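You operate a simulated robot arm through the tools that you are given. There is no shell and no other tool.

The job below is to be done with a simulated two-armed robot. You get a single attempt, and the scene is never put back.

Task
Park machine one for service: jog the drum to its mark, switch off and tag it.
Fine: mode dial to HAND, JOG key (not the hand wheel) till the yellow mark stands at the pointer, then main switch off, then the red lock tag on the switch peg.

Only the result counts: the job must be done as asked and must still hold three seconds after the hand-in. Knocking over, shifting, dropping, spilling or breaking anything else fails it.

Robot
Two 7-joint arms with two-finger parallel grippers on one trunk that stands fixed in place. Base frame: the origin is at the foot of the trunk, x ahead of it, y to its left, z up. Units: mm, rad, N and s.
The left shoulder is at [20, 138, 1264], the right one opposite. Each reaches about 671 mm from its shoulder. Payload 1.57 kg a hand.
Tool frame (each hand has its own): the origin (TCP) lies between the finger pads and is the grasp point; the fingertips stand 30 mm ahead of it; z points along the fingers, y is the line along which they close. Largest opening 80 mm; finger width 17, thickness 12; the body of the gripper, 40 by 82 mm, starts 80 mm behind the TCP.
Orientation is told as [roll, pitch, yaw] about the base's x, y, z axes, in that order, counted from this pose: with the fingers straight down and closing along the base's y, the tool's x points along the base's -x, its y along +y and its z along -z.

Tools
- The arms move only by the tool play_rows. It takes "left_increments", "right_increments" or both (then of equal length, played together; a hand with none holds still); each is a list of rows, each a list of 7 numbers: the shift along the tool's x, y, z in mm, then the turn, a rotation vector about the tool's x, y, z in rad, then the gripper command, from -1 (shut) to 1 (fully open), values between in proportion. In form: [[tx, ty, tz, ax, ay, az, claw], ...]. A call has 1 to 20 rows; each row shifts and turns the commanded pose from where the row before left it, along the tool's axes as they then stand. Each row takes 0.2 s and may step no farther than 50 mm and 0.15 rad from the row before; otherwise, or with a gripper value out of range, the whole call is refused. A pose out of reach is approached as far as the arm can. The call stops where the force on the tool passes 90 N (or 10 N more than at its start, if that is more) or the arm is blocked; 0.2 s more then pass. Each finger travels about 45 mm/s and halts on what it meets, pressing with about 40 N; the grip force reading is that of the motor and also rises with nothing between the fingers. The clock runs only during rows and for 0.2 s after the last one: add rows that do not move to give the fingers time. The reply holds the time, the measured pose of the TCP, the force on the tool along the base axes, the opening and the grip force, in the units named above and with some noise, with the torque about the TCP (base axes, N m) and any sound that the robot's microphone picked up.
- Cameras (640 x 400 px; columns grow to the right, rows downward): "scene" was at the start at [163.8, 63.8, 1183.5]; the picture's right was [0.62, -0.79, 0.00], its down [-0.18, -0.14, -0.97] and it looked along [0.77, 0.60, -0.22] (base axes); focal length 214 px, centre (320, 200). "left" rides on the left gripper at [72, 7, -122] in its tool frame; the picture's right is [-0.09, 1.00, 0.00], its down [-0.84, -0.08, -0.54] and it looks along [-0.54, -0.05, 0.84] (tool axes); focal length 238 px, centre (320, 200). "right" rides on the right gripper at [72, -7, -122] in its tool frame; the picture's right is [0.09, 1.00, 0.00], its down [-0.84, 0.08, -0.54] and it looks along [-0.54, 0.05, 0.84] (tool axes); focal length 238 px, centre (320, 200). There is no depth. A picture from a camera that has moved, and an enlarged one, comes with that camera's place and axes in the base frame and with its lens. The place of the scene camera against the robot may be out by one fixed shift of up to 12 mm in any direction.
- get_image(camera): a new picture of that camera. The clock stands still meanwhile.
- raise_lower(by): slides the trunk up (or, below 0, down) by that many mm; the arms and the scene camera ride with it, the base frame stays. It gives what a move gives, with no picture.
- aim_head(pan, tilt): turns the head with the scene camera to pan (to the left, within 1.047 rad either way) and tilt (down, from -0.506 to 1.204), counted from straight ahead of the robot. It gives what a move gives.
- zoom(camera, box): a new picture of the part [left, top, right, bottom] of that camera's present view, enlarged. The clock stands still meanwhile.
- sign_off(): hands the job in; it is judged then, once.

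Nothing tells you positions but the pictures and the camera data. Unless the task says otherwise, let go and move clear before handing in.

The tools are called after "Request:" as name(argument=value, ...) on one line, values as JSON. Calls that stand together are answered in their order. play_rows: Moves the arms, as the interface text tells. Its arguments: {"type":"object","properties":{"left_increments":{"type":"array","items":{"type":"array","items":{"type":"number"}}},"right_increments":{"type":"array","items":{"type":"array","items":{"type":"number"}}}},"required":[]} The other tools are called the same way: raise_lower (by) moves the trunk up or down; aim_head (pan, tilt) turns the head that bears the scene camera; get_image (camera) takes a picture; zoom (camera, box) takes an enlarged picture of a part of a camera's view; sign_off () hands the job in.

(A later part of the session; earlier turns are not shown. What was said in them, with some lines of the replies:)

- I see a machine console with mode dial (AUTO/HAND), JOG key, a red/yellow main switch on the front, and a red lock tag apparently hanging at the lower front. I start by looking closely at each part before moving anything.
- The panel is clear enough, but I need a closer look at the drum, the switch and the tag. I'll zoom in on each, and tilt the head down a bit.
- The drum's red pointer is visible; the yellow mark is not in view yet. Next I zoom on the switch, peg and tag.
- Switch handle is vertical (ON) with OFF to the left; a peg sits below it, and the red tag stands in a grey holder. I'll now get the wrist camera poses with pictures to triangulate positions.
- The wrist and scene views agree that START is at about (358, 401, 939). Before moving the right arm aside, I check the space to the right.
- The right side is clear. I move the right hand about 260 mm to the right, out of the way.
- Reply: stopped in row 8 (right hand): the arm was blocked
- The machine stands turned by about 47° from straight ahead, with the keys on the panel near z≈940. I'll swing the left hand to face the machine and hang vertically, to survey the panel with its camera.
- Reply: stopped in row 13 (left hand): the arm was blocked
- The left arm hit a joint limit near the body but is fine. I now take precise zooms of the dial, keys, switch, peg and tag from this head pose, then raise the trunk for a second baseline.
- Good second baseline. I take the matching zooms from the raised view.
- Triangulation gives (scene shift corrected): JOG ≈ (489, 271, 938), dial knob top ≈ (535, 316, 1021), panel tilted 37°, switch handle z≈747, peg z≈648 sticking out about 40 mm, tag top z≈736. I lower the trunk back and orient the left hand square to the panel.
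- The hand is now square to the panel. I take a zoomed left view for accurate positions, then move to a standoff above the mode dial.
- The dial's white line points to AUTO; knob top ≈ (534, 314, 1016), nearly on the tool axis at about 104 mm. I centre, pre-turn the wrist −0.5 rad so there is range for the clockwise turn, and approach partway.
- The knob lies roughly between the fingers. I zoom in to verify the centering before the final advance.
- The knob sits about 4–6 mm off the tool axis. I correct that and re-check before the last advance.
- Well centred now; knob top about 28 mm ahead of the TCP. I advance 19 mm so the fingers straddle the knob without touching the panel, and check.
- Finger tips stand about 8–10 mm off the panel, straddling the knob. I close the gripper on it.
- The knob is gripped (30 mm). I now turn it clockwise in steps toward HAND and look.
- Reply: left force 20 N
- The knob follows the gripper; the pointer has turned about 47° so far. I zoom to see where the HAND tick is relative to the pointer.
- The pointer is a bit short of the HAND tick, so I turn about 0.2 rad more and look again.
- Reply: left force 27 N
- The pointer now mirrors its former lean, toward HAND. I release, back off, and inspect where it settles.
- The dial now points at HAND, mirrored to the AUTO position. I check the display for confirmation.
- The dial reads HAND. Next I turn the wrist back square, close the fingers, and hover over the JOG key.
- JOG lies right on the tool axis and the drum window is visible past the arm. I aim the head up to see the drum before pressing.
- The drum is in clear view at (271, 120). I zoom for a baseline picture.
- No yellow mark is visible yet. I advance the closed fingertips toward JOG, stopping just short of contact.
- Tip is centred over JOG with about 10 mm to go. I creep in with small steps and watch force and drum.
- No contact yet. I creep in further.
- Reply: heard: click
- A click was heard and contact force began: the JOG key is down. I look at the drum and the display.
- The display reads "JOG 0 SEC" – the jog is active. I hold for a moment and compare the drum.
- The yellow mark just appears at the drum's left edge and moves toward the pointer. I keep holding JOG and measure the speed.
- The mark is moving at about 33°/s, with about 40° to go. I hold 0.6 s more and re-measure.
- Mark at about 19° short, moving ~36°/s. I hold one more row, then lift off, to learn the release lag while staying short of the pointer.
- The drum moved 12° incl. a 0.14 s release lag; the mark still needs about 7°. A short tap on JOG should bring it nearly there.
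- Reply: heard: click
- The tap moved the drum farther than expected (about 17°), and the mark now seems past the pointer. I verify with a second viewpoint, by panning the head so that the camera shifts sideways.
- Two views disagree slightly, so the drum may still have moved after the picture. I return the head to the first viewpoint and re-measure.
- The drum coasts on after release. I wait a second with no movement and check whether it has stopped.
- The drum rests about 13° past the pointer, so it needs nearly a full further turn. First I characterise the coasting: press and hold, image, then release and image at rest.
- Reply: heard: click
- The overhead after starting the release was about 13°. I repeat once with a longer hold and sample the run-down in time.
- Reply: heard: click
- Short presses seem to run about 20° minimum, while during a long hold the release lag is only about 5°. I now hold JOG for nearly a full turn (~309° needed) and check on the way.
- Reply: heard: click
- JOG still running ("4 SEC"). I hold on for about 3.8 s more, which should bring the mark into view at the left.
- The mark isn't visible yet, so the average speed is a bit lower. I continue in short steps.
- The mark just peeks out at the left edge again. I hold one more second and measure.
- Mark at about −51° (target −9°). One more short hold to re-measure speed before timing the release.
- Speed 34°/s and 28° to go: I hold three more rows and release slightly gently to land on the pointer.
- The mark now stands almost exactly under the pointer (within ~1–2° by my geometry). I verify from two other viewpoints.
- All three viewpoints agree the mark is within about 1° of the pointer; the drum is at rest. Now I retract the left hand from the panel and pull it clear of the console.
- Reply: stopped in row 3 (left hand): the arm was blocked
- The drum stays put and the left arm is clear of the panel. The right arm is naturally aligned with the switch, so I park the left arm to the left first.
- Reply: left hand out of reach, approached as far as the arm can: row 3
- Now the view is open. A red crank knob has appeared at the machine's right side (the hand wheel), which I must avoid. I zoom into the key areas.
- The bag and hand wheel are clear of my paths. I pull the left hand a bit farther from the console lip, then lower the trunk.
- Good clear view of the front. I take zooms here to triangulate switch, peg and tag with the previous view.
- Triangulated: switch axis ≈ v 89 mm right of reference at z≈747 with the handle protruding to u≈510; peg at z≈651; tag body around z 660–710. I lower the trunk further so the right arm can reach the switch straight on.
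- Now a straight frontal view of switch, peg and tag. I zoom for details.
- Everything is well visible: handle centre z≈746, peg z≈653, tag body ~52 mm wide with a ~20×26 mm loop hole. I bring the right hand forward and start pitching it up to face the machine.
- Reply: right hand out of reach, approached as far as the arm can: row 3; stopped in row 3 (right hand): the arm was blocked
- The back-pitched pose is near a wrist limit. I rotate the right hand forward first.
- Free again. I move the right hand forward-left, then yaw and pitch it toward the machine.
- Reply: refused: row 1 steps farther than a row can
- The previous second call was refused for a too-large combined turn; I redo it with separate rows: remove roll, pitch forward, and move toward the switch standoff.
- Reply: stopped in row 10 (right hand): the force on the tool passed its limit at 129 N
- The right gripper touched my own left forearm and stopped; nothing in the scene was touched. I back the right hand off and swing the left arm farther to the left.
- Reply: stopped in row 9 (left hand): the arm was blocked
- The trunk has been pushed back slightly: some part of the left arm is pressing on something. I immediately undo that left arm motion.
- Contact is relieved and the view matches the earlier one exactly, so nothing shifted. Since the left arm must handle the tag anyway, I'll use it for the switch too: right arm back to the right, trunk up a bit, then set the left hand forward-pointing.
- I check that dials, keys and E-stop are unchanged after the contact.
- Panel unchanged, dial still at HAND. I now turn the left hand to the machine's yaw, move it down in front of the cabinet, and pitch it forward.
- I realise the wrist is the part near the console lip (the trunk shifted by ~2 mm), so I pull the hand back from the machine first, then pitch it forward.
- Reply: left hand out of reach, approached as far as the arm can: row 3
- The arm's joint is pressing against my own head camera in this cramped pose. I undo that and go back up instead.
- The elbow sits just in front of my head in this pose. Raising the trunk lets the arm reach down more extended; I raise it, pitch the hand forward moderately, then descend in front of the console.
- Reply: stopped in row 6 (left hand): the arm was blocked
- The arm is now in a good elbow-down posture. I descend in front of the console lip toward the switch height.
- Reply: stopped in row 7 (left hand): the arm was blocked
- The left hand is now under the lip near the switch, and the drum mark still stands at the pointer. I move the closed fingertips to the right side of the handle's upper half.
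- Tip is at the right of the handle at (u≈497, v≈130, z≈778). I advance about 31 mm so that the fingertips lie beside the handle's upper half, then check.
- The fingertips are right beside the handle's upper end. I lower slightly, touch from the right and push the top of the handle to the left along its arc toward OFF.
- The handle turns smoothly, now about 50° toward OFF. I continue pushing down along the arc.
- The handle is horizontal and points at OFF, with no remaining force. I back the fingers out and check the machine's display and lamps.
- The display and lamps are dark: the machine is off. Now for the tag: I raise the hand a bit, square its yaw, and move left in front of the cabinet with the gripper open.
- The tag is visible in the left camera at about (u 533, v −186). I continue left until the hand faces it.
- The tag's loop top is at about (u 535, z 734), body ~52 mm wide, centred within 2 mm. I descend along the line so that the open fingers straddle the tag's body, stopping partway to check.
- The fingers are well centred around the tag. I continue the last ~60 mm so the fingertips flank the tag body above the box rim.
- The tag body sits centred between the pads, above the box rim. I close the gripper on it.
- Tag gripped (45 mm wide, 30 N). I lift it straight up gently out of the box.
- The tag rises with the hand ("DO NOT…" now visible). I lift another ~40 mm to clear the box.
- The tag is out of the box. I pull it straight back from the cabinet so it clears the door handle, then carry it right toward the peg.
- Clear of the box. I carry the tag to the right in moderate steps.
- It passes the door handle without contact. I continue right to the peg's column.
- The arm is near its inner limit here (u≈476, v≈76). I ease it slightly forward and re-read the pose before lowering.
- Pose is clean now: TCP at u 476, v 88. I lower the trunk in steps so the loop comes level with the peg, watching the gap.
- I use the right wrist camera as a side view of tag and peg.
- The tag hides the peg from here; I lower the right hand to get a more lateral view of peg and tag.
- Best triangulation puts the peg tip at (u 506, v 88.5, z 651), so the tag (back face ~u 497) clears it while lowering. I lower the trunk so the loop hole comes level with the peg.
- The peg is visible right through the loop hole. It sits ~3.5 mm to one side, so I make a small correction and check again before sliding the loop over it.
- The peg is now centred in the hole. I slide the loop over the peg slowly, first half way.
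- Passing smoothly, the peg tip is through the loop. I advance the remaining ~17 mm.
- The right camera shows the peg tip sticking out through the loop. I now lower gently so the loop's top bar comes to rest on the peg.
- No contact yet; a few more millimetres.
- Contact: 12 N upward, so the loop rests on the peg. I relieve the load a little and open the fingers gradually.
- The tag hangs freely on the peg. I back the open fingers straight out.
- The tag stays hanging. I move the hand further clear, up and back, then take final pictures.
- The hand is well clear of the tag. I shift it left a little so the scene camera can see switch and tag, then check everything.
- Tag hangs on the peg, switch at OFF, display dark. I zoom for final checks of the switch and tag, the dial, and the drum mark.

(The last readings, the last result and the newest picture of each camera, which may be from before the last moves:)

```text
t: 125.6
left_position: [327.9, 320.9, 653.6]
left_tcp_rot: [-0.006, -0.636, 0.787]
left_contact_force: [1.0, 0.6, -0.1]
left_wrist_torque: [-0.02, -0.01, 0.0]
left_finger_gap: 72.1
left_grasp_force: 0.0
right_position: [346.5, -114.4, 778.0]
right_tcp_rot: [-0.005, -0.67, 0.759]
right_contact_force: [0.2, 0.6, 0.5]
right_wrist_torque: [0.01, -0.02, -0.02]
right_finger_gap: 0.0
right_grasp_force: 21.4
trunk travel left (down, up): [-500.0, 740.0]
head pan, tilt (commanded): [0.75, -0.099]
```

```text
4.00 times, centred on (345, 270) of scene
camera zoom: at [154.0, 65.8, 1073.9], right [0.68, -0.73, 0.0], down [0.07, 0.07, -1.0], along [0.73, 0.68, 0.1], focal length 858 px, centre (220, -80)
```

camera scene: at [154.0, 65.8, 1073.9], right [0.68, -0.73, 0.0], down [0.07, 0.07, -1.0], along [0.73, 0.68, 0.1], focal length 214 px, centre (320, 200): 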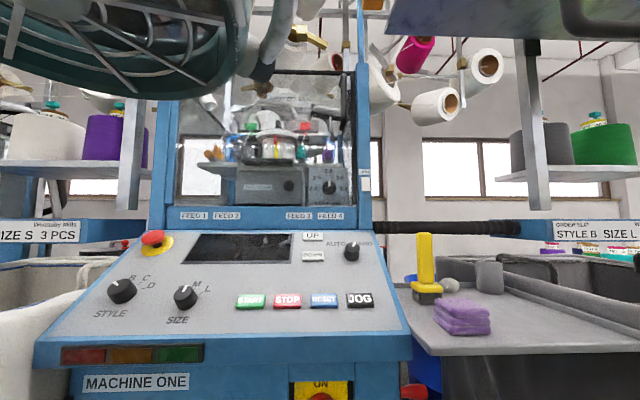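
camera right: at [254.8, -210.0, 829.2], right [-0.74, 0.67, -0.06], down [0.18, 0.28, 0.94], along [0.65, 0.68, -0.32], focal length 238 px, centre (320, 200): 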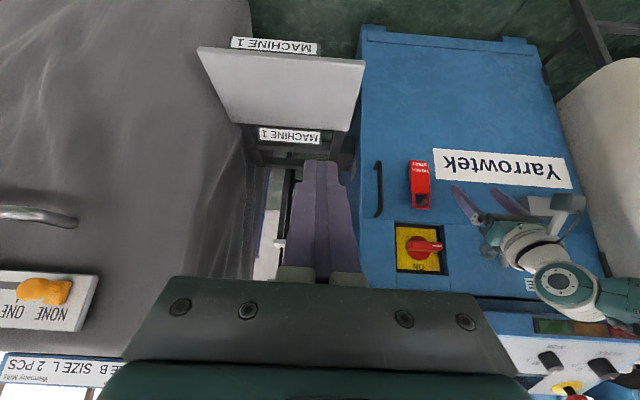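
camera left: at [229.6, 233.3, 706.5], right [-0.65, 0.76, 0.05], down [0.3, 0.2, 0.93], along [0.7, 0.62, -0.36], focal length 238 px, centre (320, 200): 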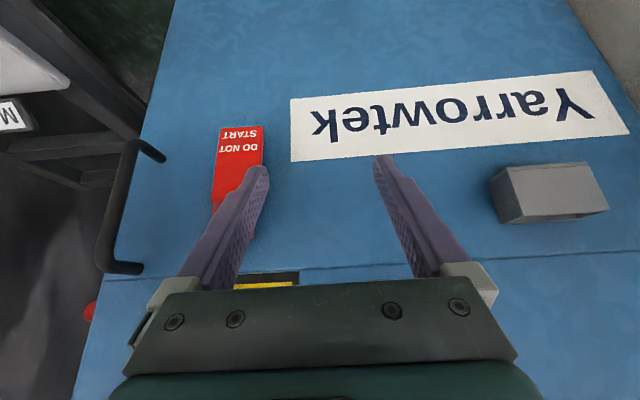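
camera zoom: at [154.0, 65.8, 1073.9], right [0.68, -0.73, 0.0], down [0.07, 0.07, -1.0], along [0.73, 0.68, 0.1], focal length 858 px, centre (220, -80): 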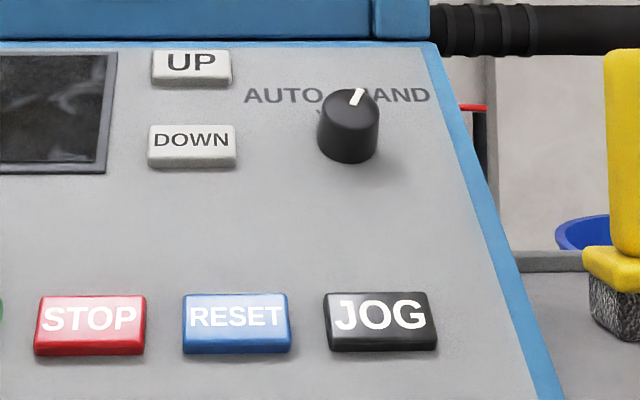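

All checks hold. The dial is at HAND, the yellow mark stands at the pointer, the switch is at OFF with the panel dark, and the tag hangs on the peg. Both hands are clear, so I hand the job in.

Request:
sign_off()

```text
The job is handed in.
```

Machine one is parked for service and the job is handed in; I have had no verdict back yet.

- **Mode dial:** it is turned to HAND.
- **Drum:** it was moved with the JOG key only. The yellow mark stands at the pointer, within about 1° as seen from three viewpoints. My first taps overshot by about 13°, so I jogged it round nearly one more full turn to bring the mark back.
- **Main switch:** the handle points at OFF, and the display and lamps are dark.
- **Lock tag:** the red tag hangs by its loop on the switch peg, and both hands are clear of it.

**Contact on the way:** while I repositioned, the left arm pressed against something at the machine, most likely the front edge of the console, hard enough to push my trunk back about 24 mm. I released it at once. It may have touched the edge again lightly a little later. The right gripper also bumped my left forearm. Pictures taken afterwards showed the machine in the same place and its dials and keys unchanged.
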